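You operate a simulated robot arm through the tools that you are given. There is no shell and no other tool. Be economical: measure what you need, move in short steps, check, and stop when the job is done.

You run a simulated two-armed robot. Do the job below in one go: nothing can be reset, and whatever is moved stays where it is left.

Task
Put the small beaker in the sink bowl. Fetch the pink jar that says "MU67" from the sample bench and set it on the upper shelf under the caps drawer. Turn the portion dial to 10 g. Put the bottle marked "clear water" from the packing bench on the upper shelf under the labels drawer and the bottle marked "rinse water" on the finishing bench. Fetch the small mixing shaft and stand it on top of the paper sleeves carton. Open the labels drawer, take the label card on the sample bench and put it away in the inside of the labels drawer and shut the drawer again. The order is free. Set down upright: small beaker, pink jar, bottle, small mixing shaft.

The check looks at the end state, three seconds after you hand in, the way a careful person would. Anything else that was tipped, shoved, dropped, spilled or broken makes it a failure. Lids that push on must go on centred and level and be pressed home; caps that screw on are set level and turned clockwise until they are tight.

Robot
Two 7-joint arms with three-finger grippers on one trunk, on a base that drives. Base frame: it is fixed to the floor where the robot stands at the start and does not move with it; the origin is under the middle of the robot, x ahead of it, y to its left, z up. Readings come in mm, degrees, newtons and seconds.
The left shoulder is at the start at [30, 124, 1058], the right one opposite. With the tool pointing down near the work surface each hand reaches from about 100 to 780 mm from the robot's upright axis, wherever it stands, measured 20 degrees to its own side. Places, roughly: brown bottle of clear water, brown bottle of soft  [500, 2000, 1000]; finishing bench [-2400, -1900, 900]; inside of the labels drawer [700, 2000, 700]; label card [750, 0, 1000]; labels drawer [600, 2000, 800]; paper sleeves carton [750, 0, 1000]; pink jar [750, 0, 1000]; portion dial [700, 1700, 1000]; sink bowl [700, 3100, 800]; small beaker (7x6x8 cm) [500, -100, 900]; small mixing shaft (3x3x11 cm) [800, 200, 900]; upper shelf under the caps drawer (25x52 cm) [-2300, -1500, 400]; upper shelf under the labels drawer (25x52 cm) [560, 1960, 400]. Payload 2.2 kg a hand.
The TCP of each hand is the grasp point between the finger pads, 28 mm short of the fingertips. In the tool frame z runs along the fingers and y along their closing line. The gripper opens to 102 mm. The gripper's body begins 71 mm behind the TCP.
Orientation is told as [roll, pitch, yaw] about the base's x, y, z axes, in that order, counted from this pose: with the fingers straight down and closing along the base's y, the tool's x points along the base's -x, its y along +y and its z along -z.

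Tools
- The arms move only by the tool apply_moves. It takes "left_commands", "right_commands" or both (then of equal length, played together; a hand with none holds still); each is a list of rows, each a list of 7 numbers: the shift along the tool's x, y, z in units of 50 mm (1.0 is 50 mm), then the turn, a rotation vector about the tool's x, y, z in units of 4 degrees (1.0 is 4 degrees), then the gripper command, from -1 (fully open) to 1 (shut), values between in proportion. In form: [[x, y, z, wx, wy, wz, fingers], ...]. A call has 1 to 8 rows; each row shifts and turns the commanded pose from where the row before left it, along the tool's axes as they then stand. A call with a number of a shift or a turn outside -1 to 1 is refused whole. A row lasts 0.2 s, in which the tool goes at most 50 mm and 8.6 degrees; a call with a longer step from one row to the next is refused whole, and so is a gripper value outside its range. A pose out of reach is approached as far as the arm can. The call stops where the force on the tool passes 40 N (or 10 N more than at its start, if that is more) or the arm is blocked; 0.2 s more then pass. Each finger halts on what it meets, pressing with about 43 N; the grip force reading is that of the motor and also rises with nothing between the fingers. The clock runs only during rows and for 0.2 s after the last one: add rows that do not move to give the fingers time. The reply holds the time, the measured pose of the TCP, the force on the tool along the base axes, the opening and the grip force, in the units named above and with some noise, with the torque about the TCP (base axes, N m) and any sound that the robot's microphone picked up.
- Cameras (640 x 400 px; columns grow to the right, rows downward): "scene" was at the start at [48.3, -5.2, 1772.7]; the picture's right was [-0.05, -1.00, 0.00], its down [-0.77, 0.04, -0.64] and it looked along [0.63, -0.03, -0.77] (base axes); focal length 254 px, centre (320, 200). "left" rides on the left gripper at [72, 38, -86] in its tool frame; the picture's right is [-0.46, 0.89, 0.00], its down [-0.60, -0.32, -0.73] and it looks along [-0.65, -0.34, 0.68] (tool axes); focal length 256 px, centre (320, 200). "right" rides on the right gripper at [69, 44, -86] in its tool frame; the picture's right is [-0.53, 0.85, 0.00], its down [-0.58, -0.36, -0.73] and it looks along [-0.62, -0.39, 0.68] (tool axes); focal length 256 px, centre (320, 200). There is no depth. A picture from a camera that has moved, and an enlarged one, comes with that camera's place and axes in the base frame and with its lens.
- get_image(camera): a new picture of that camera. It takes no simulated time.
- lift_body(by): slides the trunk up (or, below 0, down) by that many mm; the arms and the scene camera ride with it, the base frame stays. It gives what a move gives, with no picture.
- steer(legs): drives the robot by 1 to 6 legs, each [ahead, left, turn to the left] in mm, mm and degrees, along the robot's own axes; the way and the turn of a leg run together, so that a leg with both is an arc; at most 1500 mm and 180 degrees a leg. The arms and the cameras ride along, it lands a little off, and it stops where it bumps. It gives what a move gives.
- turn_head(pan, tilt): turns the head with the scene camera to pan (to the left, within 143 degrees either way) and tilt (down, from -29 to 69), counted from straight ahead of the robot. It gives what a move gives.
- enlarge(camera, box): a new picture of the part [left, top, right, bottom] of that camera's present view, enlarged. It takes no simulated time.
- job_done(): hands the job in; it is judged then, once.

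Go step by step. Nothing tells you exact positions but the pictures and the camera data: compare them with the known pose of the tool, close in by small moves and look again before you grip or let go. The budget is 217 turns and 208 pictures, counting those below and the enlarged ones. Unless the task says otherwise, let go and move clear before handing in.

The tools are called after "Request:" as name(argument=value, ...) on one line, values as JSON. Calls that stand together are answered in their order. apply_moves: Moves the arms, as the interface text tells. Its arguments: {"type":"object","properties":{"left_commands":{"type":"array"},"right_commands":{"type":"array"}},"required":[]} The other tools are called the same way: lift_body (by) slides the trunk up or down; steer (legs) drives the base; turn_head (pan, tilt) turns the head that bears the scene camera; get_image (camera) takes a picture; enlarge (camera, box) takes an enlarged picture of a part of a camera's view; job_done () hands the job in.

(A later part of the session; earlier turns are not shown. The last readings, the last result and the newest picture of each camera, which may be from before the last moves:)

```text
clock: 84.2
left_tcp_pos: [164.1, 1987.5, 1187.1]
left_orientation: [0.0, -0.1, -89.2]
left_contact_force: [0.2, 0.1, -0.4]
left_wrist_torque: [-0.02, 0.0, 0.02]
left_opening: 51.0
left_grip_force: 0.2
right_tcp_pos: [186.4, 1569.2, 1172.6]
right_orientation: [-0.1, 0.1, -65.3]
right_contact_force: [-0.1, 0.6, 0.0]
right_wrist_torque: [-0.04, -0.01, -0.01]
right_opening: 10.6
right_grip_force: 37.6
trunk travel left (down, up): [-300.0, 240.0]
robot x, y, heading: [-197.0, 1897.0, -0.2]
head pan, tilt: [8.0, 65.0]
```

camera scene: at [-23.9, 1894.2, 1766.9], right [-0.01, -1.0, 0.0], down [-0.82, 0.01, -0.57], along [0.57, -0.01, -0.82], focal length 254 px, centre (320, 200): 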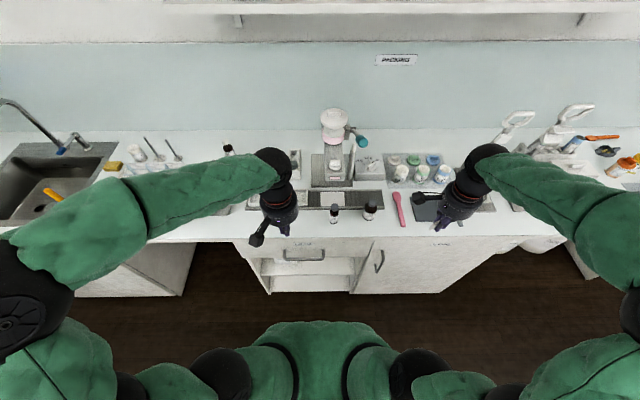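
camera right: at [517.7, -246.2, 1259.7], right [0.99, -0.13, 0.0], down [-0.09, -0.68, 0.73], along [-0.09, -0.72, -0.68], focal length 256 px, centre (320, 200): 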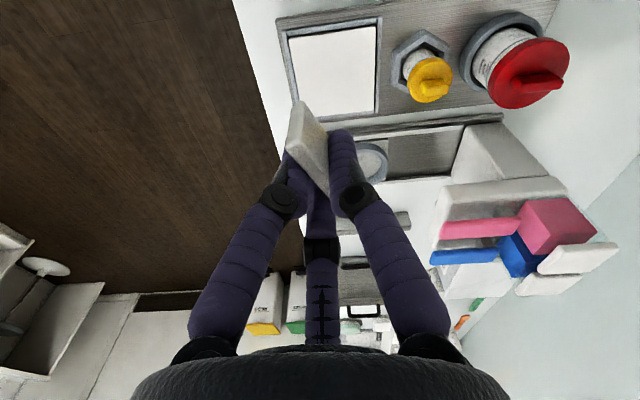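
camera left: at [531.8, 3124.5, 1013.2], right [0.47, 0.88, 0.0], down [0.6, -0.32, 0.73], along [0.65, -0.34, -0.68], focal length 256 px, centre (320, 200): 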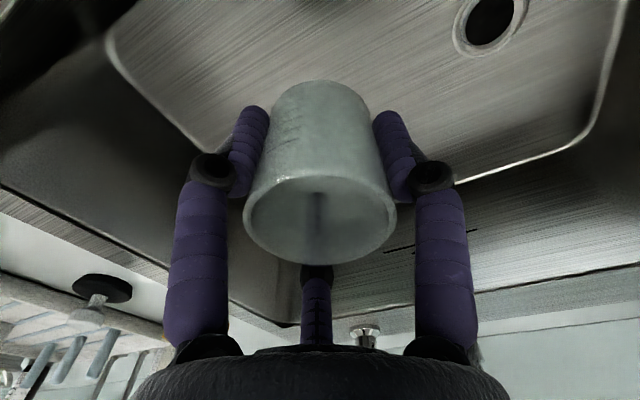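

Request:
apply_moves(left_commands=[[-0.1, 0, 0.3, -1, 0, 0, 0], [-0.1, 0, 0.3, -1, 0, 0, 0], [-0.1, 0, 0.3, -1, 0, 0, 0], [-0.1, 0, 0.3, -1, 0, 0, 0], [-0.1, 0, 0.3, -1, 0, 0, 0], [-0.1, 0, 0.3, -1, 0, 0, 0], [-0.1, 0, 0.3, -1, 0, 0, 0], [-0.06, 0, 0.3, -1, 0, 0, 0]])

Request:
apply_moves(left_commands=[[0, 0, 0, -1, 0, 0, 0], [0, 0, 0, -1, 0, 0, 0], [0, 0, 0, -1, 0, 0, 0], [0, 0, 0, -0.25, 0, 0, 0]])

Request:
get_image(camera="left")

Request:
get_image(camera="scene")

```text
clock: 86.0
left_tcp_pos: [193.4, 1950.4, 1071.1]
left_orientation: [32.1, 0.0, -89.3]
left_contact_force: [-0.5, 0.9, 0.1]
left_wrist_torque: [0.0, -0.02, -0.02]
left_opening: 50.9
left_grip_force: 0.0
right_tcp_pos: [186.9, 1568.9, 1173.6]
right_orientation: [0.0, 0.1, -65.2]
right_contact_force: [0.2, -0.6, -0.9]
right_wrist_torque: [0.03, 0.0, 0.0]
right_opening: 10.4
right_grip_force: 37.6
trunk travel left (down, up): [-300.0, 240.0]
robot x, y, heading: [-198.4, 1899.2, -0.1]
head pan, tilt: [8.0, 65.0]
```

```text
clock: 87.0
left_tcp_pos: [192.6, 1948.9, 1071.7]
left_orientation: [45.0, 0.1, -89.2]
left_contact_force: [1.1, 0.0, 0.0]
left_wrist_torque: [-0.01, -0.03, -0.02]
left_opening: 51.0
left_grip_force: 0.0
right_tcp_pos: [187.1, 1568.9, 1174.2]
right_orientation: [0.0, 0.0, -65.3]
right_contact_force: [0.5, -0.7, -0.9]
right_wrist_torque: [0.01, 0.02, 0.02]
right_opening: 10.3
right_grip_force: 37.3
trunk travel left (down, up): [-300.0, 240.0]
robot x, y, heading: [-196.6, 1897.8, -0.3]
head pan, tilt: [8.0, 65.0]
```

```text
149 pictures are left
camera left: at [156.9, 2022.0, 1158.8], right [0.63, -0.46, 0.63], down [-0.73, -0.61, 0.29], along [0.25, -0.64, -0.72], focal length 256 px, centre (320, 200)
```

left: 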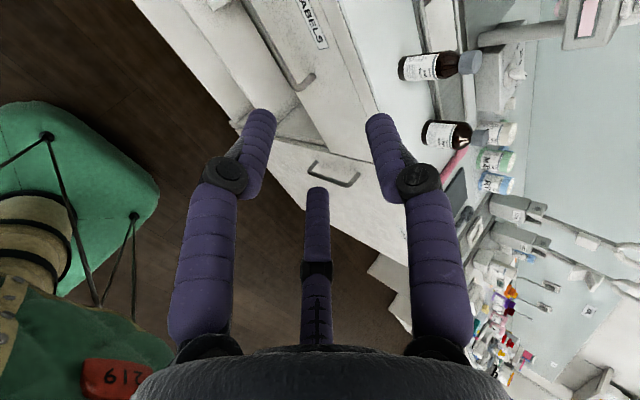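

```text
148 pictures are left
camera scene: at [-165.1, 1903.6, 1755.3], right [0.14, -0.99, 0.0], down [-0.9, -0.13, -0.42], along [0.42, 0.06, -0.91], focal length 254 px, centre (320, 200)
```

scene: 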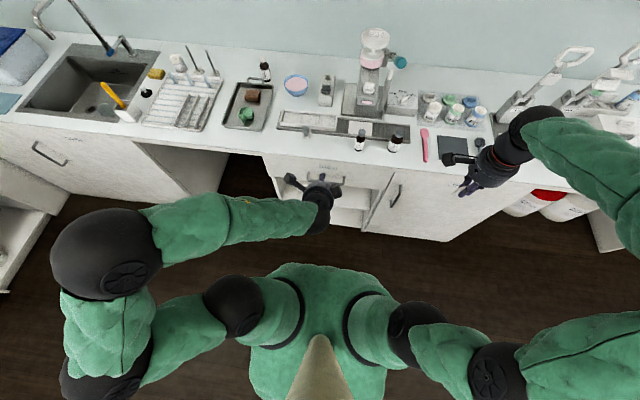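

Request:
enlarge(camera="left", box=[220, 0, 380, 100])

Request:
enlarge(camera="scene", box=[260, 120, 420, 220])

```text
4.00 times, centred on (300, 50) of left
camera zoom: at [156.9, 2022.0, 1158.8], right [0.63, -0.46, 0.63], down [-0.73, -0.61, 0.29], along [0.25, -0.64, -0.72], focal length 1024 px, centre (400, 800)
```

zoom: 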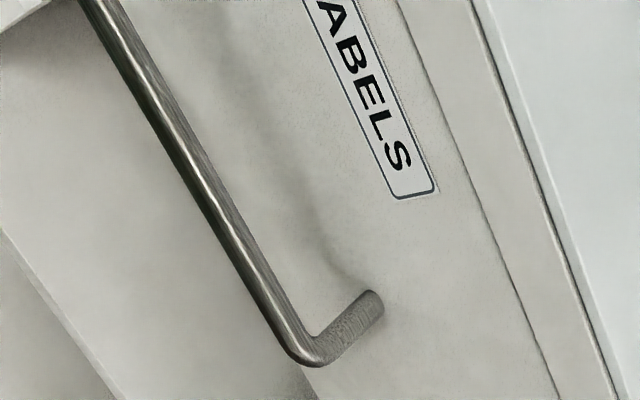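

```text
4.00 times, centred on (340, 170) of scene
camera zoom: at [-165.1, 1903.6, 1755.3], right [0.14, -0.99, 0.0], down [-0.9, -0.13, -0.42], along [0.42, 0.06, -0.91], focal length 1016 px, centre (240, 320)
```

zoom: 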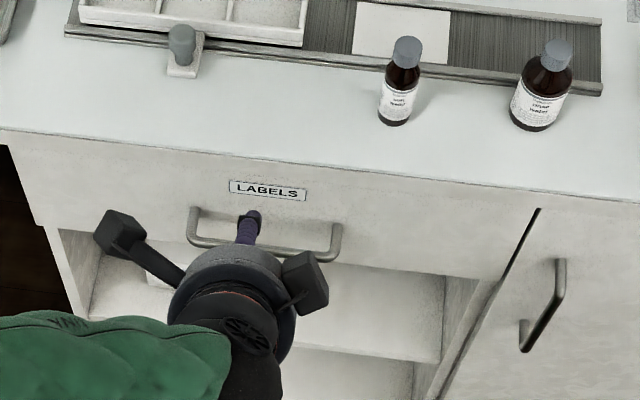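

The bar is at x≈380, z≈765, y 1876–2035, with ~35 mm behind it. I move the left hand to a pre-grasp along its 45° approach line.

Request:
apply_moves(left_commands=[[0.02, -0.28, 0.9, 0, 0, 0, 0.31], [0.02, -0.28, 0.9, 0, 0, 0, 0.31], [0.02, -0.28, 0.9, 0, 0, 0, 0.31], [0.02, -0.28, 0.9, 0, 0, 0, 0.31], [0.02, -0.28, 0.9, 0, 0, 0, 0.31], [0.02, -0.28, 0.9, 0, 0, 0, 0.31], [0, 0, 0, 0, 0, 0, 0.31]])

Request:
get_image(camera="left")

Request:
enlarge(camera="scene", box=[260, 120, 420, 220])

```text
clock: 88.6
left_tcp_pos: [322.1, 1956.7, 819.1]
left_orientation: [45.0, 0.0, -89.2]
left_contact_force: [0.0, 0.4, 0.0]
left_wrist_torque: [0.02, -0.03, -0.05]
left_opening: 35.1
left_grip_force: 0.0
right_tcp_pos: [186.2, 1568.9, 1172.4]
right_orientation: [0.0, 0.0, -65.3]
right_contact_force: [0.2, -0.3, -0.1]
right_wrist_torque: [0.02, -0.05, 0.01]
right_opening: 10.3
right_grip_force: 37.5
trunk travel left (down, up): [-300.0, 240.0]
robot x, y, heading: [-199.5, 1896.1, 0.0]
head pan, tilt: [8.0, 65.0]
```

```text
145 pictures are left
camera left: at [286.2, 2028.1, 906.9], right [0.63, -0.46, 0.63], down [-0.73, -0.61, 0.29], along [0.25, -0.64, -0.72], focal length 256 px, centre (320, 200)
```

left: 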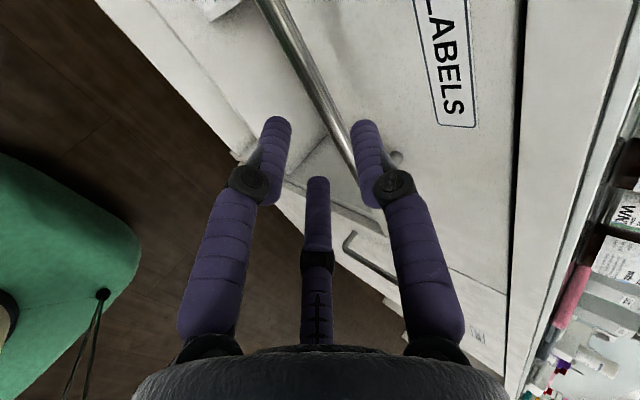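

```text
4.00 times, centred on (340, 170) of scene
camera zoom: at [-166.6, 1903.7, 1755.4], right [0.14, -0.99, 0.0], down [-0.9, -0.13, -0.42], along [0.42, 0.06, -0.91], focal length 1016 px, centre (240, 320)
```

zoom: 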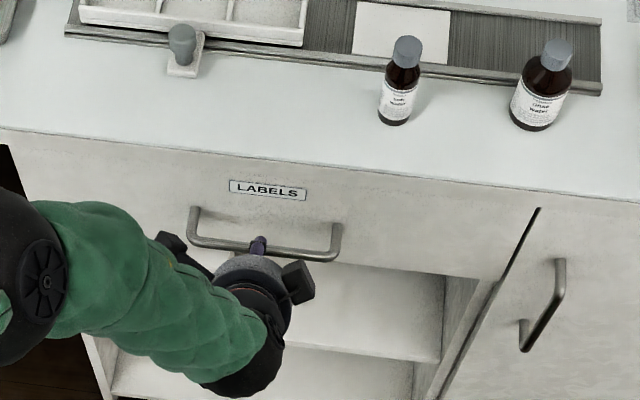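

The bar is on the finger axis within ~4 mm. I advance along the fingers and check.

Request:
apply_moves(left_commands=[[0, -0.06, 0.5, 0, 0, 0, 0.31], [0, 0, 0.5, 0, 0, 0, 0.31], [0, 0, 0.34, 0, 0, 0, 0.31], [0, 0, 0, 0, 0, 0, 0.31]])

Request:
get_image(camera="left")

```text
clock: 89.6
left_tcp_pos: [368.6, 1959.3, 770.6]
left_orientation: [45.0, -0.1, -89.4]
left_contact_force: [0.5, 0.0, 0.1]
left_wrist_torque: [-0.02, -0.04, -0.01]
left_opening: 35.0
left_grip_force: 0.0
right_tcp_pos: [186.0, 1569.5, 1172.6]
right_orientation: [0.0, 0.0, -65.2]
right_contact_force: [-0.1, 0.5, 0.2]
right_wrist_torque: [-0.01, -0.01, 0.02]
right_opening: 10.6
right_grip_force: 37.8
trunk travel left (down, up): [-300.0, 240.0]
robot x, y, heading: [-198.2, 1898.4, 0.2]
head pan, tilt: [8.0, 65.0]
```

```text
143 pictures are left
camera left: at [333.1, 2030.5, 858.3], right [0.63, -0.46, 0.63], down [-0.73, -0.61, 0.29], along [0.25, -0.64, -0.72], focal length 256 px, centre (320, 200)
```

left: 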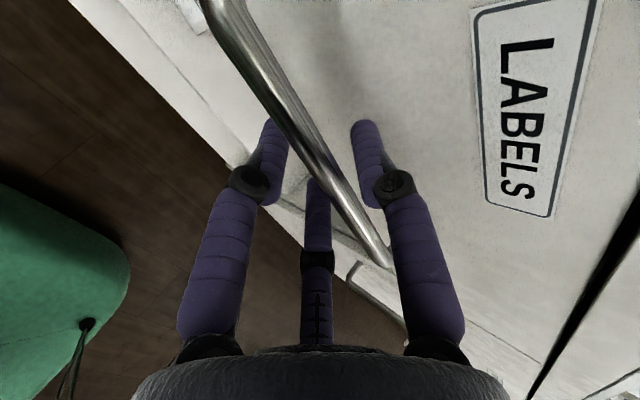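

The bar lies between the single finger and the pair. I close and pull gently back a little.

Request:
apply_moves(left_commands=[[0, 0, 0, 0, 0, 0, 0.6], [0, 0, 0, 0, 0, 0, 1], [0, 0, 0, 0, 0, 0, 1], [0, 0, 0, 0, 0, 0, 1]])

Request:
get_image(camera="left")

```text
clock: 90.6
left_tcp_pos: [368.4, 1959.3, 771.1]
left_orientation: [45.3, 0.0, -89.3]
left_contact_force: [1.9, 0.0, 10.7]
left_wrist_torque: [0.43, -0.01, -0.43]
left_opening: 18.3
left_grip_force: 43.9
right_tcp_pos: [187.2, 1568.6, 1173.5]
right_orientation: [0.0, 0.0, -65.2]
right_contact_force: [-0.4, -0.6, -0.1]
right_wrist_torque: [-0.01, 0.03, -0.03]
right_opening: 10.5
right_grip_force: 37.4
trunk travel left (down, up): [-300.0, 240.0]
robot x, y, heading: [-197.5, 1896.9, 0.1]
head pan, tilt: [8.0, 65.0]
```

```text
142 pictures are left
camera left: at [333.7, 2030.5, 859.5], right [0.63, -0.46, 0.63], down [-0.73, -0.61, 0.29], along [0.25, -0.64, -0.72], focal length 256 px, centre (320, 200)
```

left: 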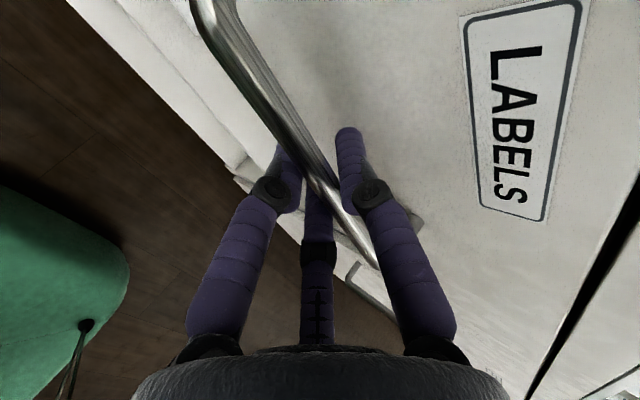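

Gripped. I pull the drawer out along −x.

Request:
apply_moves(left_commands=[[0, -0.2, -0.2, 0, 0, 0, 1], [0, -0.3, -0.3, 0, 0, 0, 1], [0, -0.4, -0.4, 0, 0, 0, 1], [0, -0.4, -0.4, 0, 0, 0, 1], [0, -0.4, -0.4, 0, 0, 0, 1], [0, -0.4, -0.4, 0, 0, 0, 1], [0, -0.4, -0.4, 0, 0, 0, 1], [0, 0, 0, 0, 0, 0, 1]])

Request:
get_image(camera="scene")

```text
clock: 91.7
left_tcp_pos: [270.9, 1959.7, 771.6]
left_orientation: [45.6, 0.1, -89.1]
left_contact_force: [0.2, 5.7, 8.7]
left_wrist_torque: [-0.46, 0.11, -1.5]
left_opening: 18.4
left_grip_force: 43.7
right_tcp_pos: [187.0, 1569.9, 1171.9]
right_orientation: [0.1, -0.1, -65.2]
right_contact_force: [0.8, -0.9, -0.8]
right_wrist_torque: [0.02, 0.07, 0.0]
right_opening: 10.4
right_grip_force: 37.8
trunk travel left (down, up): [-300.0, 240.0]
robot x, y, heading: [-197.7, 1897.4, 0.1]
head pan, tilt: [8.0, 65.0]
stopped in row 5 (left hand): the force on the tool passed its limit at 43 N (the readings are from after the stop); the commanded pose is now the measured one
```

```text
141 pictures are left
camera scene: at [-165.5, 1904.4, 1755.1], right [0.14, -0.99, 0.0], down [-0.9, -0.13, -0.42], along [0.42, 0.06, -0.91], focal length 254 px, centre (320, 200)
```

scene: 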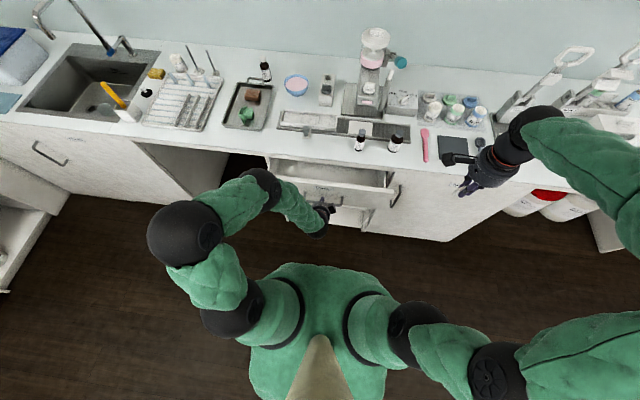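

Opened about 98 mm; I continue pulling more slowly.

Request:
apply_moves(left_commands=[[0, -0.15, -0.15, 0, 0, 0, 1], [0, -0.2, -0.2, 0, 0, 0, 1], [0, -0.2, -0.2, 0, 0, 0, 1], [0, -0.2, -0.2, 0, 0, 0, 1], [0, -0.2, -0.2, 0, 0, 0, 1], [0, -0.2, -0.2, 0, 0, 0, 1], [0, -0.2, -0.2, 0, 0, 0, 1], [0, 0, 0, 0, 0, 0, 1]])

Request:
enlarge(camera="scene", box=[240, 120, 440, 270])

```text
clock: 92.8
left_tcp_pos: [212.8, 1959.0, 773.0]
left_orientation: [45.9, 0.1, -88.8]
left_contact_force: [0.0, 7.9, 8.6]
left_wrist_torque: [0.12, 0.03, -1.19]
left_opening: 18.4
left_grip_force: 43.3
right_tcp_pos: [187.0, 1570.2, 1172.5]
right_orientation: [0.1, 0.0, -65.1]
right_contact_force: [0.4, -0.6, 0.2]
right_wrist_torque: [0.02, -0.03, 0.04]
right_opening: 10.5
right_grip_force: 37.4
trunk travel left (down, up): [-300.0, 240.0]
robot x, y, heading: [-198.0, 1894.5, 0.3]
head pan, tilt: [8.0, 65.0]
stopped in row 5 (left hand): the force on the tool passed its limit at 42 N (the readings are from after the stop); the commanded pose is now the measured one
```

```text
2.67 times, centred on (340, 195) of scene
camera zoom: at [-165.4, 1904.8, 1755.1], right [0.14, -0.99, 0.0], down [-0.9, -0.13, -0.42], along [0.42, 0.06, -0.91], focal length 677 px, centre (267, 213)
```

zoom: 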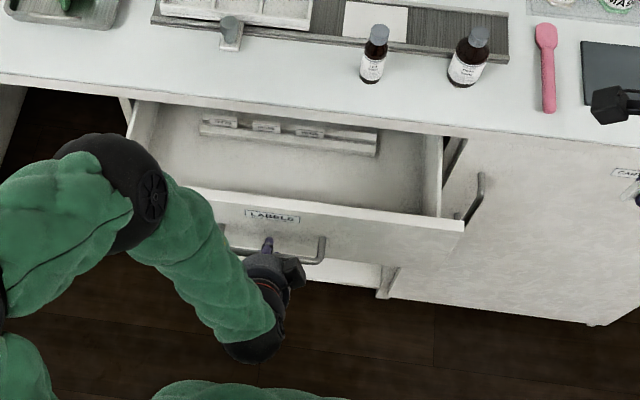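

Open ~155 mm, showing a card rack inside. I want more room, so I pull on slowly.

Request:
apply_moves(left_commands=[[0, -0.12, -0.12, 0, 0, 0, 1], [0, -0.12, -0.12, 0, 0, 0, 1], [0, -0.12, -0.12, 0, 0, 0, 1], [0, -0.12, -0.12, 0, 0, 0, 1], [0, -0.12, -0.12, 0, 0, 0, 1], [0, -0.12, -0.12, 0, 0, 0, 1], [0, -0.12, -0.12, 0, 0, 0, 1], [0, 0, 0, 0, 0, 0, 1]])

Request:
enlarge(camera="scene", box=[240, 120, 440, 270])

```text
clock: 94.2
left_tcp_pos: [171.2, 1957.9, 771.8]
left_orientation: [46.2, 0.0, -88.3]
left_contact_force: [-0.3, 7.3, 8.1]
left_wrist_torque: [0.26, 0.03, -0.99]
left_opening: 18.5
left_grip_force: 43.7
right_tcp_pos: [189.1, 1571.7, 1173.4]
right_orientation: [0.0, 0.0, -65.3]
right_contact_force: [0.8, 0.3, -0.8]
right_wrist_torque: [-0.02, 0.02, 0.01]
right_opening: 10.4
right_grip_force: 37.7
trunk travel left (down, up): [-300.0, 240.0]
robot x, y, heading: [-197.7, 1897.6, -0.2]
head pan, tilt: [8.0, 65.0]
stopped in row 6 (left hand): the force on the tool passed its limit at 41 N (the readings are from after the stop); the commanded pose is now the measured one
```

```text
2.67 times, centred on (340, 195) of scene
camera zoom: at [-165.3, 1905.1, 1755.1], right [0.14, -0.99, 0.0], down [-0.9, -0.13, -0.42], along [0.42, 0.06, -0.91], focal length 677 px, centre (267, 213)
```

zoom: 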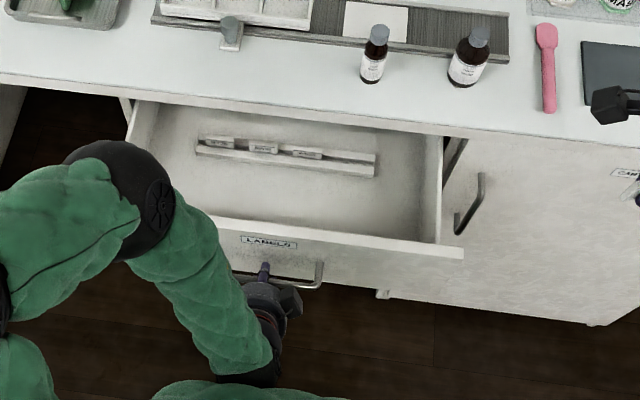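

Open ~197 mm. The right half of the drawer is free; I bring the right hand with the card over (310,1790).

Request:
apply_moves(right_commands=[[0.42, 0.574, 0.3, 0, 0, 0, 1], [0.42, 0.574, 0.3, 0, 0, 0, 1], [0.42, 0.574, 0.4, 0, 0, 0, 1], [0.42, 0.574, 0.5, 0, 0, 0, 1], [0.42, 0.574, 0.5, 0, 0, 0, 1], [0.42, 0.574, 0.6, 0, 0, 0, 1], [0.42, 0.574, 0.6, 0, 0, 0, 1], [0, 0, 0, 0, 0, 0, 1]])

Request:
get_image(camera="right")

Request:
enlarge(camera="scene", box=[240, 120, 440, 270])

```text
clock: 96.0
left_tcp_pos: [168.7, 1958.8, 772.3]
left_orientation: [46.0, 0.0, -88.4]
left_contact_force: [-0.6, 16.7, 18.2]
left_wrist_torque: [0.34, -0.03, -0.7]
left_opening: 18.9
left_grip_force: 43.9
right_tcp_pos: [307.4, 1788.8, 1014.7]
right_orientation: [-0.1, -0.1, -65.2]
right_contact_force: [0.2, 0.6, 1.0]
right_wrist_torque: [-0.01, 0.0, -0.01]
right_opening: 10.5
right_grip_force: 38.0
trunk travel left (down, up): [-300.0, 240.0]
robot x, y, heading: [-197.5, 1898.5, 0.1]
head pan, tilt: [8.0, 65.0]
```

```text
138 pictures are left
camera right: at [320.6, 1869.3, 1101.6], right [0.99, -0.13, 0.0], down [-0.09, -0.68, 0.73], along [-0.09, -0.73, -0.68], focal length 256 px, centre (320, 200)
```

right: 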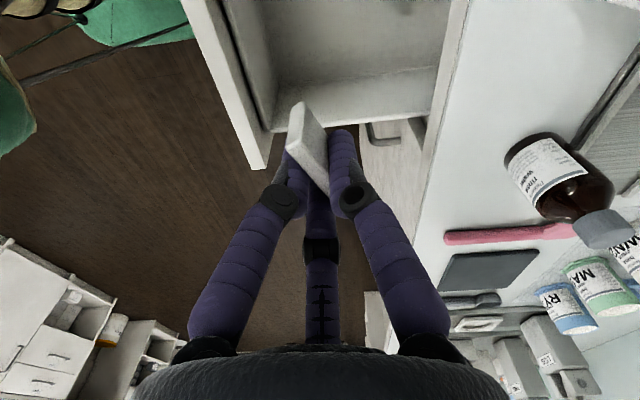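

```text
2.67 times, centred on (340, 195) of scene
camera zoom: at [-167.1, 1906.1, 1755.4], right [0.14, -0.99, 0.0], down [-0.9, -0.13, -0.42], along [0.42, 0.06, -0.91], focal length 677 px, centre (267, 213)
```

zoom: 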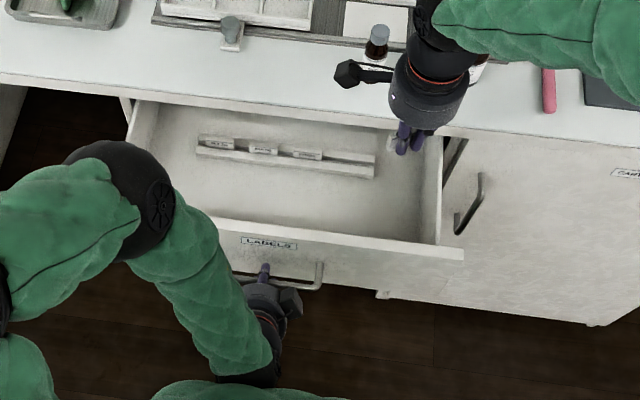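

The hand is well placed between front wall (x≈215) and bench edge. I lower it into the drawer.

Request:
apply_moves(right_commands=[[0, 0, 0.9, 0, 0, 0, 1], [0, 0, 0.9, 0, 0, 0, 1], [0, 0, 0.9, 0, 0, 0, 1], [0, 0, 0.9, 0, 0, 0, 1], [0, 0, 0.4, 0, 0, 0, 1], [0, 0, 0, 0, 0, 0, 1]])

Request:
get_image(camera="right")

Request:
enlarge(camera="scene", box=[240, 120, 440, 270])

```text
clock: 97.3
left_tcp_pos: [168.8, 1958.9, 772.3]
left_orientation: [46.1, 0.1, -88.6]
left_contact_force: [0.6, 16.5, 19.2]
left_wrist_torque: [0.56, -0.02, -0.48]
left_opening: 18.6
left_grip_force: 44.0
right_tcp_pos: [306.2, 1789.3, 814.3]
right_orientation: [0.0, -0.1, -65.1]
right_contact_force: [-0.7, 0.2, -0.4]
right_wrist_torque: [-0.01, -0.02, 0.01]
right_opening: 10.6
right_grip_force: 38.2
trunk travel left (down, up): [-300.0, 240.0]
robot x, y, heading: [-199.4, 1897.9, 0.1]
head pan, tilt: [8.0, 65.0]
```

```text
136 pictures are left
camera right: at [319.7, 1869.7, 901.6], right [0.99, -0.13, 0.0], down [-0.09, -0.68, 0.73], along [-0.09, -0.73, -0.68], focal length 256 px, centre (320, 200)
```

right: 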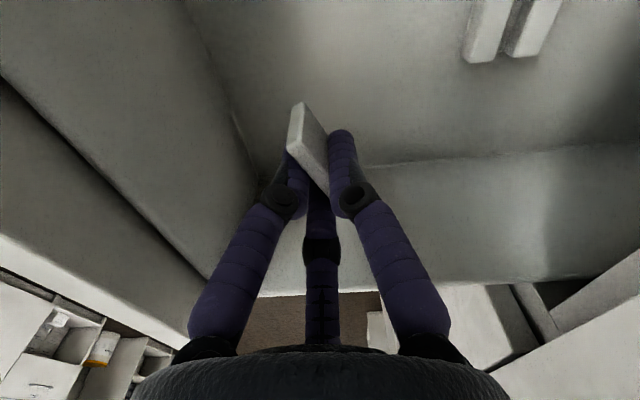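

```text
2.67 times, centred on (340, 195) of scene
camera zoom: at [-166.5, 1906.0, 1755.4], right [0.14, -0.99, 0.0], down [-0.9, -0.13, -0.42], along [0.42, 0.06, -0.91], focal length 677 px, centre (267, 213)
```

zoom: 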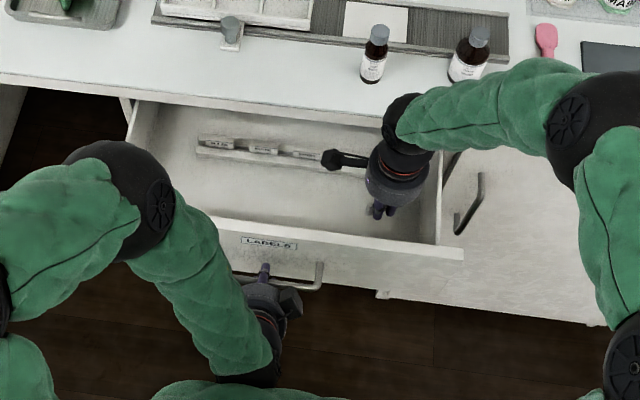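

Request:
apply_moves(right_commands=[[0, 0, 0.6, 0, 0, 0, 1], [0, 0, 0.5, 0, 0, 0, 1], [0, 0, 0.15, 0, 0, 0, 1], [0, 0, 0, 0, 0, 0, 1]])

Request:
apply_moves(right_commands=[[0, 0, 0.1, 0, 0, 0, 1], [0, 0, 0.1, 0, 0, 0, 1], [0, 0, 0, 0, 0, 0, 1]])

Request:
get_image(camera="right")

```text
clock: 98.3
left_tcp_pos: [169.6, 1957.3, 772.2]
left_orientation: [46.1, 0.2, -88.5]
left_contact_force: [0.7, 15.7, 20.0]
left_wrist_torque: [0.45, -0.09, -0.61]
left_opening: 18.6
left_grip_force: 43.7
right_tcp_pos: [307.6, 1786.3, 750.1]
right_orientation: [0.0, -0.1, -65.2]
right_contact_force: [0.3, 0.8, 0.3]
right_wrist_torque: [0.01, 0.04, 0.0]
right_opening: 10.5
right_grip_force: 37.2
trunk travel left (down, up): [-300.0, 240.0]
robot x, y, heading: [-196.4, 1901.0, 0.1]
head pan, tilt: [8.0, 65.0]
```

```text
clock: 98.8
left_tcp_pos: [171.0, 1958.9, 772.7]
left_orientation: [46.2, 0.1, -88.4]
left_contact_force: [2.7, 6.3, 1.6]
left_wrist_torque: [0.13, 0.03, -1.22]
left_opening: 18.8
left_grip_force: 44.2
right_tcp_pos: [309.4, 1788.7, 750.3]
right_orientation: [0.0, -0.2, -65.3]
right_contact_force: [-2.8, 2.0, 14.9]
right_wrist_torque: [0.2, 0.12, 0.03]
right_opening: 10.4
right_grip_force: 37.9
trunk travel left (down, up): [-300.0, 240.0]
robot x, y, heading: [-199.8, 1896.5, -0.1]
head pan, tilt: [8.0, 65.0]
stopped in row 2 (right hand): the force on the tool passed its limit at 44 N (the readings are from after the stop); the commanded pose is now the measured one
```

```text
134 pictures are left
camera right: at [322.0, 1869.0, 836.7], right [0.99, -0.13, 0.0], down [-0.09, -0.67, 0.73], along [-0.09, -0.73, -0.68], focal length 256 px, centre (320, 200)
```

right: 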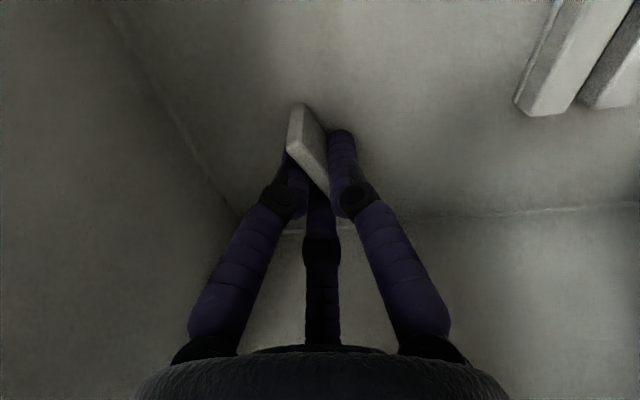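

Card bottom is on the drawer floor. I ease up a hair, open, and rise out.

Request:
apply_moves(right_commands=[[0, 0, -0.03, 0, 0, 0, 1], [0, 0, 0, 0, 0, 0, 0.7], [0, 0, 0, 0, 0, 0, 0.3], [0, 0, 0, 0, 0, 0, 0.2], [0, 0, -0.4, 0, 0, 0, 0.2], [0, 0, -0.9, 0, 0, 0, 0.2], [0, 0, -1, 0, 0, 0, 0.2], [0, 0, -1, 0, 0, 0, 0.2]])

Request:
get_image(camera="right")

```text
clock: 100.6
left_tcp_pos: [170.2, 1958.7, 771.2]
left_orientation: [46.1, 0.1, -88.4]
left_contact_force: [-0.9, 13.1, 22.7]
left_wrist_torque: [0.7, 0.04, -0.28]
left_opening: 18.9
left_grip_force: 44.0
right_tcp_pos: [309.6, 1788.6, 916.4]
right_orientation: [0.0, -0.1, -65.2]
right_contact_force: [-0.5, -0.4, 0.0]
right_wrist_torque: [0.0, -0.03, 0.0]
right_opening: 40.5
right_grip_force: 0.0
trunk travel left (down, up): [-300.0, 240.0]
robot x, y, heading: [-200.2, 1896.8, -0.0]
head pan, tilt: [8.0, 65.0]
```

```text
133 pictures are left
camera right: at [321.5, 1869.5, 1003.5], right [0.99, -0.13, 0.0], down [-0.09, -0.67, 0.73], along [-0.1, -0.73, -0.68], focal length 256 px, centre (320, 200)
```

right: 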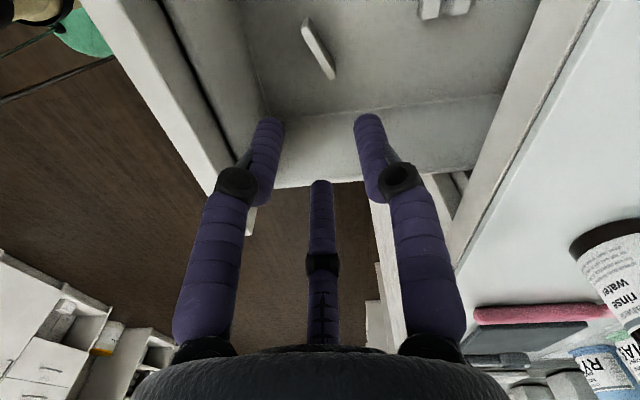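

The card stands in the drawer. I lift the right hand clear and start pushing the drawer shut.

Request:
apply_moves(right_commands=[[0, 0, -1, 0, 0, 0, 0.2], [0, 0, -1, 0, 0, 0, 0.2], [0, 0, -1, 0, 0, 0, 0.2], [0, 0, -1, 0, 0, 0, 0.2], [-0.5, -0.5, -0.5, 0, 0, 0, 0.2], [-0.5, -0.5, 0, 0, 0, 0, 0.2], [-0.5, -0.5, 0, 0, 0, 0, 0]])

Request:
apply_moves(left_commands=[[0, 0.1, 0.1, 0, 0, 0, 1], [0, 0.14, 0.14, 0, 0, 0, 1], [0, 0.14, 0.14, 0, 0, 0, 1], [0, 0.14, 0.14, 0, 0, 0, 1], [0, 0.14, 0.14, 0, 0, 0, 1], [0, 0.14, 0.14, 0, 0, 0, 1], [0, 0, 0, 0, 0, 0, 1]])

```text
clock: 102.2
left_tcp_pos: [169.3, 1958.4, 771.6]
left_orientation: [46.0, 0.1, -88.4]
left_contact_force: [-0.6, 11.2, 23.9]
left_wrist_torque: [0.85, -0.08, -0.21]
left_opening: 18.9
left_grip_force: 44.2
right_tcp_pos: [268.8, 1689.4, 1141.0]
right_orientation: [0.0, 0.0, -65.2]
right_contact_force: [0.1, -0.9, -0.2]
right_wrist_torque: [-0.02, 0.0, 0.03]
right_opening: 51.3
right_grip_force: 0.1
trunk travel left (down, up): [-300.0, 240.0]
robot x, y, heading: [-195.5, 1899.1, -0.4]
head pan, tilt: [8.0, 65.0]
```

```text
clock: 103.8
left_tcp_pos: [225.3, 1957.5, 771.0]
left_orientation: [45.9, 0.1, -88.6]
left_contact_force: [0.4, -4.1, 5.5]
left_wrist_torque: [0.5, 0.02, -0.75]
left_opening: 19.2
left_grip_force: 43.7
right_tcp_pos: [270.5, 1687.2, 1141.0]
right_orientation: [0.1, -0.1, -65.3]
right_contact_force: [0.0, 0.2, 0.6]
right_wrist_torque: [-0.01, 0.0, 0.0]
right_opening: 51.0
right_grip_force: 0.0
trunk travel left (down, up): [-300.0, 240.0]
robot x, y, heading: [-197.6, 1898.1, -0.1]
head pan, tilt: [8.0, 65.0]
```

Request:
apply_moves(left_commands=[[0, 0.12, 0.12, 0, 0, 0, 1], [0, 0.16, 0.16, 0, 0, 0, 1], [0, 0.16, 0.16, 0, 0, 0, 1], [0, 0.16, 0.16, 0, 0, 0, 1], [0, 0.16, 0.16, 0, 0, 0, 1], [0, 0.16, 0.16, 0, 0, 0, 1], [0, 0.1, 0.1, 0, 0, 0, 1], [0, 0, 0, 0, 0, 0, 1]])

Request:
apply_moves(left_commands=[[0, 0.12, 0.12, 0, 0, 0, 1], [0, 0.16, 0.16, 0, 0, 0, 1], [0, 0.16, 0.16, 0, 0, 0, 1], [0, 0.16, 0.16, 0, 0, 0, 1], [0, 0.16, 0.16, 0, 0, 0, 1], [0, 0.1, 0.1, 0, 0, 0, 1], [0, 0.08, 0.08, 0, 0, 0, 1], [0, 0, 0, 0, 0, 0, 1]])

Request:
enlarge(camera="scene", box=[240, 120, 440, 270])

```text
clock: 105.6
left_tcp_pos: [298.0, 1958.6, 772.2]
left_orientation: [45.7, 0.1, -88.6]
left_contact_force: [0.4, -30.1, -15.3]
left_wrist_torque: [0.5, 0.06, -0.94]
left_opening: 18.7
left_grip_force: 43.8
right_tcp_pos: [271.6, 1685.0, 1139.9]
right_orientation: [-0.1, 0.0, -65.2]
right_contact_force: [0.2, -0.1, 0.1]
right_wrist_torque: [0.01, 0.01, 0.02]
right_opening: 51.1
right_grip_force: 0.0
trunk travel left (down, up): [-300.0, 240.0]
robot x, y, heading: [-196.7, 1898.0, -0.3]
head pan, tilt: [8.0, 65.0]
```

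```text
clock: 107.4
left_tcp_pos: [365.3, 1960.1, 772.6]
left_orientation: [45.7, 0.1, -88.5]
left_contact_force: [1.2, -33.2, -23.7]
left_wrist_torque: [0.8, 0.08, -0.57]
left_opening: 18.9
left_grip_force: 44.0
right_tcp_pos: [272.5, 1685.5, 1140.0]
right_orientation: [0.0, 0.1, -65.3]
right_contact_force: [0.3, 0.4, 0.3]
right_wrist_torque: [0.0, 0.03, -0.03]
right_opening: 50.9
right_grip_force: 0.2
trunk travel left (down, up): [-300.0, 240.0]
robot x, y, heading: [-199.6, 1899.8, -0.4]
head pan, tilt: [8.0, 65.0]
```

```text
2.67 times, centred on (340, 195) of scene
camera zoom: at [-162.8, 1900.7, 1755.2], right [0.14, -0.99, 0.0], down [-0.9, -0.13, -0.42], along [0.42, 0.06, -0.91], focal length 677 px, centre (267, 213)
```

zoom: 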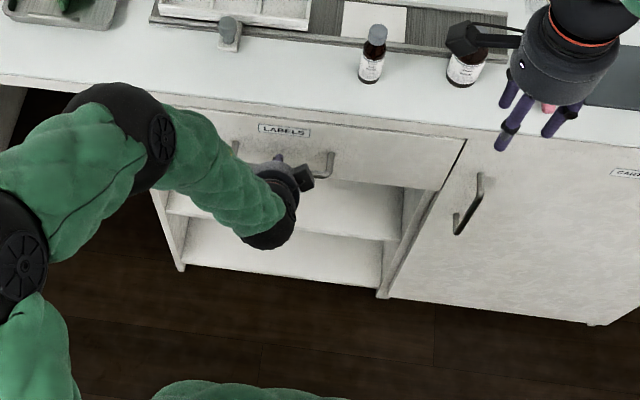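

Nearly shut; I push the last millimetres until it stops.

Request:
apply_moves(left_commands=[[-0.04, 0.0, 0.0, 0, 0, 0, 1], [0, 0.05, 0.05, 0, 0, 0, 1], [0, 0.05, 0.05, 0, 0, 0, 1], [0, 0.05, 0.05, 0, 0, 0, 1], [0, 0, 0, 0, 0, 0, 1]])

Request:
get_image(camera="left")

```text
clock: 108.6
left_tcp_pos: [370.7, 1960.3, 773.8]
left_orientation: [45.5, 0.1, -88.4]
left_contact_force: [-24.0, -7.9, -7.2]
left_wrist_torque: [1.23, -0.09, -0.16]
left_opening: 19.0
left_grip_force: 44.1
right_tcp_pos: [268.6, 1687.3, 1140.5]
right_orientation: [0.1, -0.2, -65.3]
right_contact_force: [-1.2, 0.8, -0.1]
right_wrist_torque: [-0.04, 0.0, 0.0]
right_opening: 51.1
right_grip_force: 0.1
trunk travel left (down, up): [-300.0, 240.0]
robot x, y, heading: [-198.7, 1901.3, -0.1]
head pan, tilt: [8.0, 65.0]
```

```text
131 pictures are left
camera left: at [333.6, 2032.3, 859.8], right [0.63, -0.45, 0.63], down [-0.73, -0.62, 0.28], along [0.27, -0.64, -0.72], focal length 256 px, centre (320, 200)
```

left: 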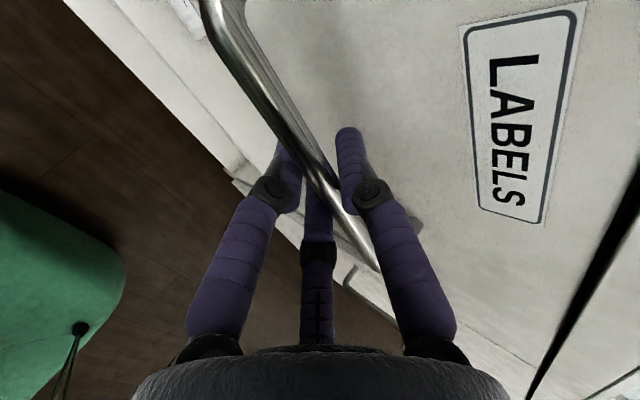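

Shut firmly. I release the handle and back the left hand out.

Request:
apply_moves(left_commands=[[0, 0, 0, 0, 0, 0, 0.7], [0, 0, 0, 0, 0, 0, 0.3], [0, 0, 0, 0, 0, 0, 0.3], [0, 0, -0.5, 0, 0, 0, 0.3], [0, 0, -0.9, 0, 0, 0, 0.3], [0, 0, -0.9, 0, 0, 0, 0.3], [0, 0, -0.9, 0, 0, 0, 0], [0, 0.6, -0.6, 0, 0, 0, -0.5]])

Request:
turn_head(pan=-8, tilt=45)

Request:
get_image(camera="scene")

Request:
enlarge(camera="scene", box=[290, 130, 430, 260])

```text
clock: 109.6
left_tcp_pos: [363.0, 1961.5, 784.8]
left_orientation: [45.9, 0.1, -88.3]
left_contact_force: [0.0, -0.3, -0.2]
left_wrist_torque: [-0.03, -0.02, -0.01]
left_opening: 36.0
left_grip_force: 0.1
right_tcp_pos: [269.5, 1687.4, 1139.9]
right_orientation: [0.0, -0.2, -65.4]
right_contact_force: [-0.3, 0.5, 0.0]
right_wrist_torque: [0.02, -0.03, 0.04]
right_opening: 50.9
right_grip_force: 0.1
trunk travel left (down, up): [-300.0, 240.0]
robot x, y, heading: [-195.9, 1897.7, 0.2]
head pan, tilt: [8.0, 65.0]
stopped in row 4 (left hand): the force on the tool passed its limit at 92 N (the readings are from after the stop); the commanded pose is now the measured one
```

```text
clock: 110.4
left_tcp_pos: [363.5, 1962.0, 784.1]
left_orientation: [45.9, 0.0, -88.3]
left_contact_force: [-1.5, 0.1, -1.5]
left_wrist_torque: [0.02, 0.03, -0.03]
left_opening: 36.0
left_grip_force: 0.2
right_tcp_pos: [271.5, 1687.7, 1139.9]
right_orientation: [0.0, -0.1, -65.2]
right_contact_force: [0.0, -0.8, 0.3]
right_wrist_torque: [0.04, -0.01, 0.01]
right_opening: 51.0
right_grip_force: 0.1
trunk travel left (down, up): [-300.0, 240.0]
robot x, y, heading: [-194.3, 1895.9, -0.2]
head pan, tilt: [-8.0, 45.0]
```

```text
130 pictures are left
camera scene: at [-144.6, 1884.7, 1780.3], right [-0.14, -0.99, 0.0], down [-0.7, 0.1, -0.71], along [0.7, -0.1, -0.71], focal length 254 px, centre (320, 200)
```

scene: 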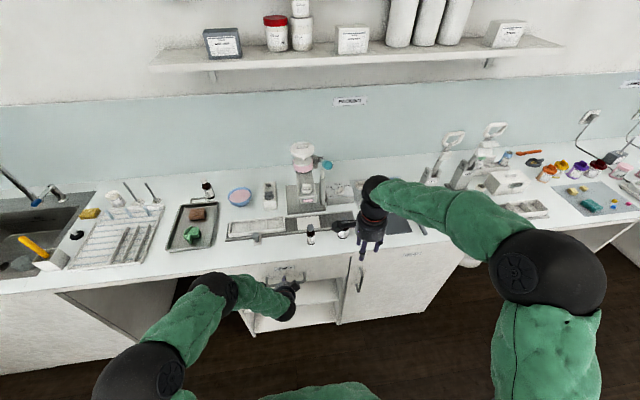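

```text
3.08 times, centred on (360, 195) of scene
camera zoom: at [-144.6, 1884.7, 1780.3], right [-0.14, -0.99, 0.0], down [-0.7, 0.1, -0.71], along [0.7, -0.1, -0.71], focal length 782 px, centre (197, 215)
```

zoom: 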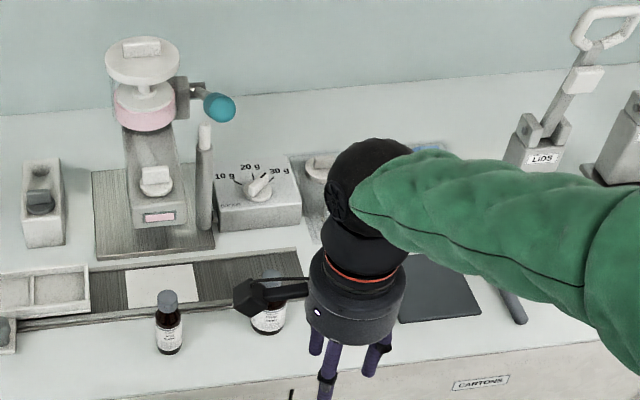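

A finger caught the bar while backing out. I check before moving again.

Request:
get_image(camera="left")

Request:
enlarge(camera="scene", box=[220, 240, 380, 340])

```text
128 pictures are left
camera left: at [325.7, 2033.2, 871.7], right [0.63, -0.45, 0.63], down [-0.73, -0.63, 0.28], along [0.27, -0.64, -0.72], focal length 256 px, centre (320, 200)
```

left: 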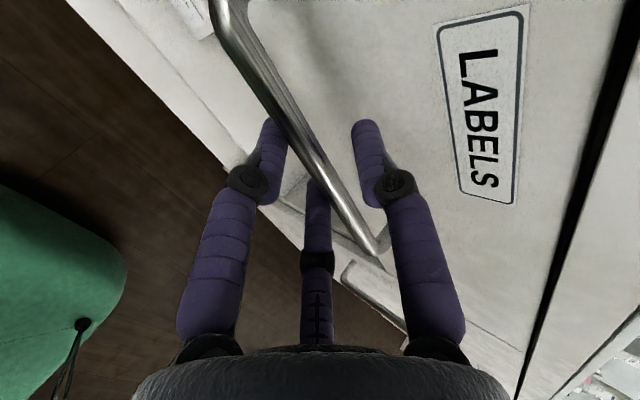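

```text
4.00 times, centred on (300, 290) of scene
camera zoom: at [-144.6, 1884.7, 1780.3], right [-0.14, -0.99, 0.0], down [-0.7, 0.1, -0.71], along [0.7, -0.1, -0.71], focal length 1016 px, centre (400, -160)
```

zoom: 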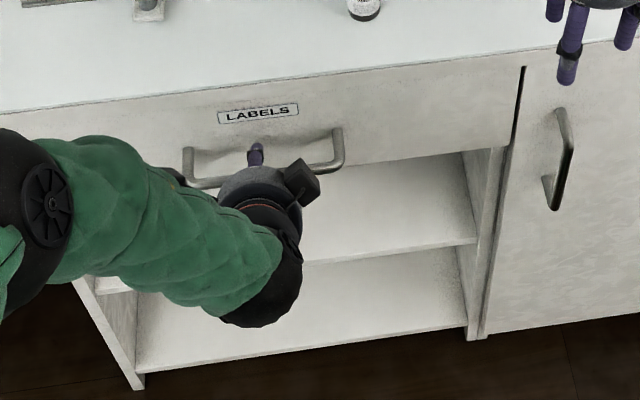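

The drawer is still shut. I open slightly more and withdraw slowly.

Request:
apply_moves(left_commands=[[0, 0, 0, 0, 0, 0, 0.15], [0, 0, -0.1, 0, 0, 0, 0.15], [0, 0, -0.2, 0, 0, 0, 0.15], [0, 0, -0.2, 0, 0, 0, 0.15], [0, 0, -0.3, 0, 0, 0, 0.15], [0, 0, -0.4, 0, 0, 0, 0.15], [0, 0, -0.6, 0, 0, 0, 0.15], [0, 0, -0.8, 0, 0, 0, 0.15]])

Request:
get_image(camera="left")

```text
clock: 112.2
left_tcp_pos: [268.9, 1956.8, 875.3]
left_orientation: [45.9, 0.2, -88.4]
left_contact_force: [-0.4, -0.4, -0.1]
left_wrist_torque: [-0.02, -0.05, 0.02]
left_opening: 43.3
left_grip_force: 0.1
right_tcp_pos: [270.7, 1688.1, 1140.1]
right_orientation: [0.0, -0.1, -65.3]
right_contact_force: [-0.1, 0.2, 0.2]
right_wrist_torque: [0.0, 0.01, -0.01]
right_opening: 51.2
right_grip_force: 0.1
trunk travel left (down, up): [-300.0, 240.0]
robot x, y, heading: [-201.3, 1896.6, 0.1]
head pan, tilt: [-8.0, 45.0]
```

```text
126 pictures are left
camera left: at [230.4, 2027.7, 962.4], right [0.63, -0.45, 0.64], down [-0.73, -0.63, 0.28], along [0.27, -0.64, -0.72], focal length 256 px, centre (320, 200)
```

left: 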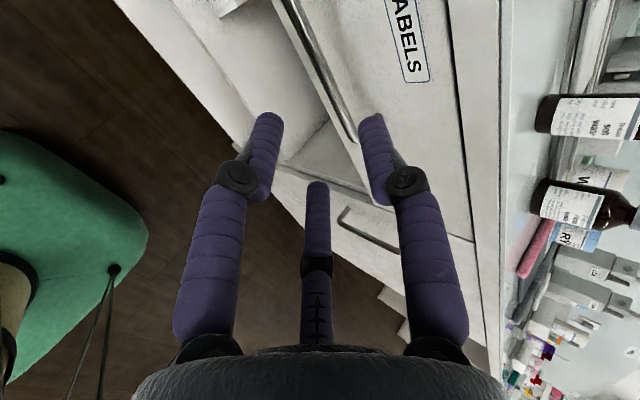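

The hand is clear. Now I read the labels on the brown bottles.

Request:
enlarge(camera="scene", box=[300, 210, 360, 250])

Request:
enlarge(camera="scene", box=[180, 170, 240, 210])

Request:
enlarge(camera="left", box=[510, 80, 640, 250])

```text
10.00 times, centred on (330, 230) of scene
camera zoom: at [-146.2, 1884.6, 1780.4], right [-0.14, -0.99, 0.0], down [-0.7, 0.1, -0.71], along [0.7, -0.1, -0.71], focal length 2540 px, centre (220, -100)
```

zoom: 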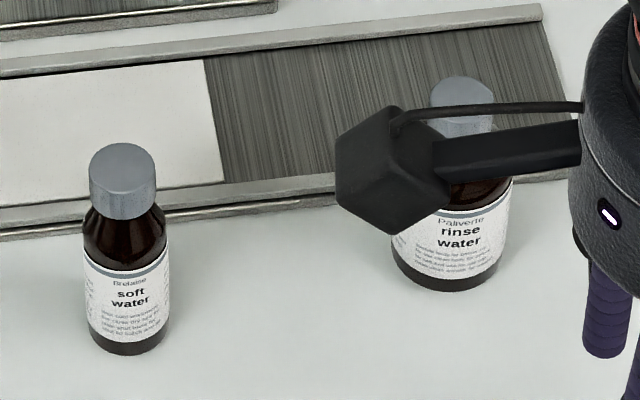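

```text
10.00 times, centred on (210, 190) of scene
camera zoom: at [-146.2, 1884.6, 1780.4], right [-0.14, -0.99, 0.0], down [-0.7, 0.1, -0.71], along [0.7, -0.1, -0.71], focal length 2540 px, centre (1420, 300)
```

zoom: 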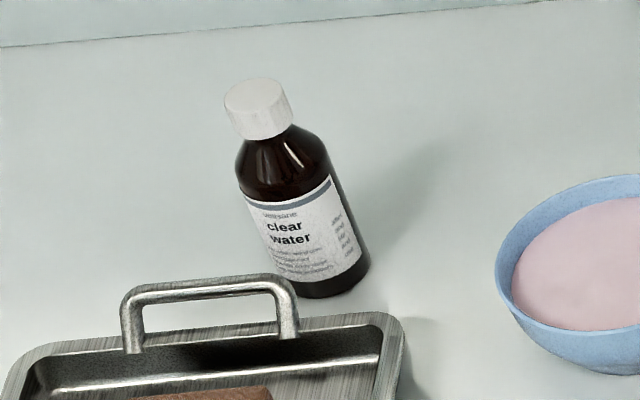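

```text
2.35 times, centred on (575, 165) of left
camera zoom: at [230.4, 2027.7, 962.4], right [0.63, -0.45, 0.64], down [-0.73, -0.63, 0.28], along [0.27, -0.64, -0.72], focal length 602 px, centre (-280, 282)
```

zoom: 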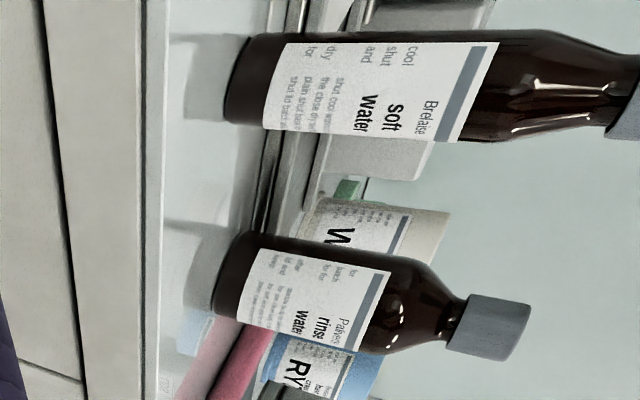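

Clear water is the bottle at the back near the tray (~(810,2288)); rinse water is at ~(485,1696). Next the dial: I raise and straighten the left hand so I can drive closer.

Request:
apply_moves(left_commands=[[0, 0.5, -0.6, 0, 0, 0, 0], [0, 0.5, -0.6, 0, 0, 0, 0], [0, 0.5, -0.6, 1, 0, 0, 0], [0, 0.5, -0.6, 1, 0, 0, 0], [0, 0.3, -0.7, 1, 0, 0, 0], [0, 0.1, -0.8, 1, 0, 0, 0], [0, 0, -0.8, 1, 0, 0, 0], [0, 0, -0.6, 1, 0, 0, 0]])

Request:
apply_moves(left_commands=[[0, -0.3, 0, 1, 0, 0, 0], [0, -0.4, 0, 1, 0, 0, 0], [0, -0.4, 0, 1, 0, 0, 0], [0, -0.3, 0, 1, 0, 0, 0], [0, 0, 0, 1, 0, 0, 0], [0, 0, 0, 0.45, 0, 0, 0]])

Request:
steer(legs=[[230, -120, 0]])

Request:
turn_head(pan=-5, tilt=50)

Request:
get_image(camera="scene")

```text
clock: 114.0
left_tcp_pos: [195.4, 1957.4, 1165.6]
left_orientation: [21.9, 0.1, -88.3]
left_contact_force: [0.1, 1.1, -0.1]
left_wrist_torque: [0.02, 0.02, -0.02]
left_opening: 51.2
left_grip_force: 0.1
right_tcp_pos: [271.1, 1687.6, 1140.6]
right_orientation: [0.0, -0.1, -65.3]
right_contact_force: [-0.2, 0.3, -0.4]
right_wrist_torque: [0.01, -0.01, 0.01]
right_opening: 50.9
right_grip_force: 0.0
trunk travel left (down, up): [-300.0, 240.0]
robot x, y, heading: [-197.1, 1897.7, -0.1]
head pan, tilt: [-8.0, 45.0]
```

```text
clock: 115.4
left_tcp_pos: [130.0, 1955.0, 1145.3]
left_orientation: [0.0, 0.0, -88.2]
left_contact_force: [-0.1, -0.2, 0.1]
left_wrist_torque: [0.0, -0.01, 0.01]
left_opening: 51.2
left_grip_force: 0.1
right_tcp_pos: [270.3, 1687.5, 1140.4]
right_orientation: [0.1, -0.1, -65.2]
right_contact_force: [-0.1, -1.0, 1.1]
right_wrist_torque: [0.0, 0.0, 0.01]
right_opening: 51.0
right_grip_force: 0.1
trunk travel left (down, up): [-300.0, 240.0]
robot x, y, heading: [-198.0, 1899.9, -0.0]
head pan, tilt: [-8.0, 45.0]
```

```text
clock: 117.3
left_tcp_pos: [359.6, 1829.4, 1145.0]
left_orientation: [0.0, 0.1, -88.4]
left_contact_force: [0.2, -0.3, -0.7]
left_wrist_torque: [0.03, 0.03, 0.02]
left_opening: 51.0
left_grip_force: 0.1
right_tcp_pos: [499.0, 1562.7, 1139.2]
right_orientation: [0.0, -0.1, -65.4]
right_contact_force: [0.2, 0.1, -0.5]
right_wrist_torque: [-0.01, 0.01, 0.03]
right_opening: 51.2
right_grip_force: 0.1
trunk travel left (down, up): [-300.0, 240.0]
robot x, y, heading: [29.6, 1773.3, -0.1]
head pan, tilt: [-8.0, 45.0]
```

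```text
clock: 117.9
left_tcp_pos: [357.7, 1830.1, 1145.5]
left_orientation: [0.2, 0.1, -88.4]
left_contact_force: [-0.3, 0.4, -0.4]
left_wrist_torque: [-0.03, -0.05, 0.0]
left_opening: 50.8
left_grip_force: 0.2
right_tcp_pos: [498.0, 1564.2, 1140.3]
right_orientation: [0.0, -0.1, -65.3]
right_contact_force: [-0.7, 0.5, -0.5]
right_wrist_torque: [0.0, 0.03, 0.03]
right_opening: 50.8
right_grip_force: 0.0
trunk travel left (down, up): [-300.0, 240.0]
robot x, y, heading: [29.0, 1774.6, -0.4]
head pan, tilt: [-5.0, 50.0]
```

```text
122 pictures are left
camera scene: at [79.6, 1765.6, 1773.4], right [-0.09, -1.0, 0.0], down [-0.76, 0.07, -0.64], along [0.64, -0.06, -0.77], focal length 254 px, centre (320, 200)
```

scene: 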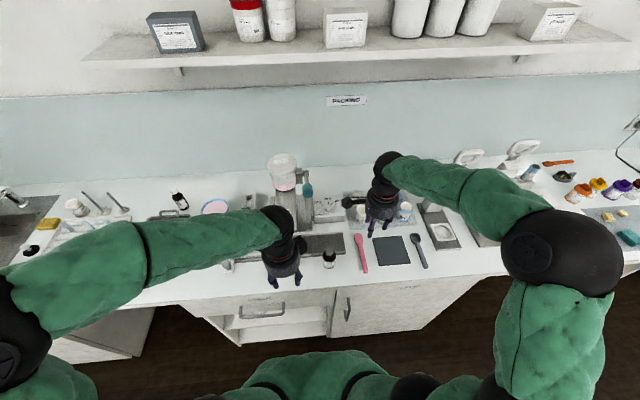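

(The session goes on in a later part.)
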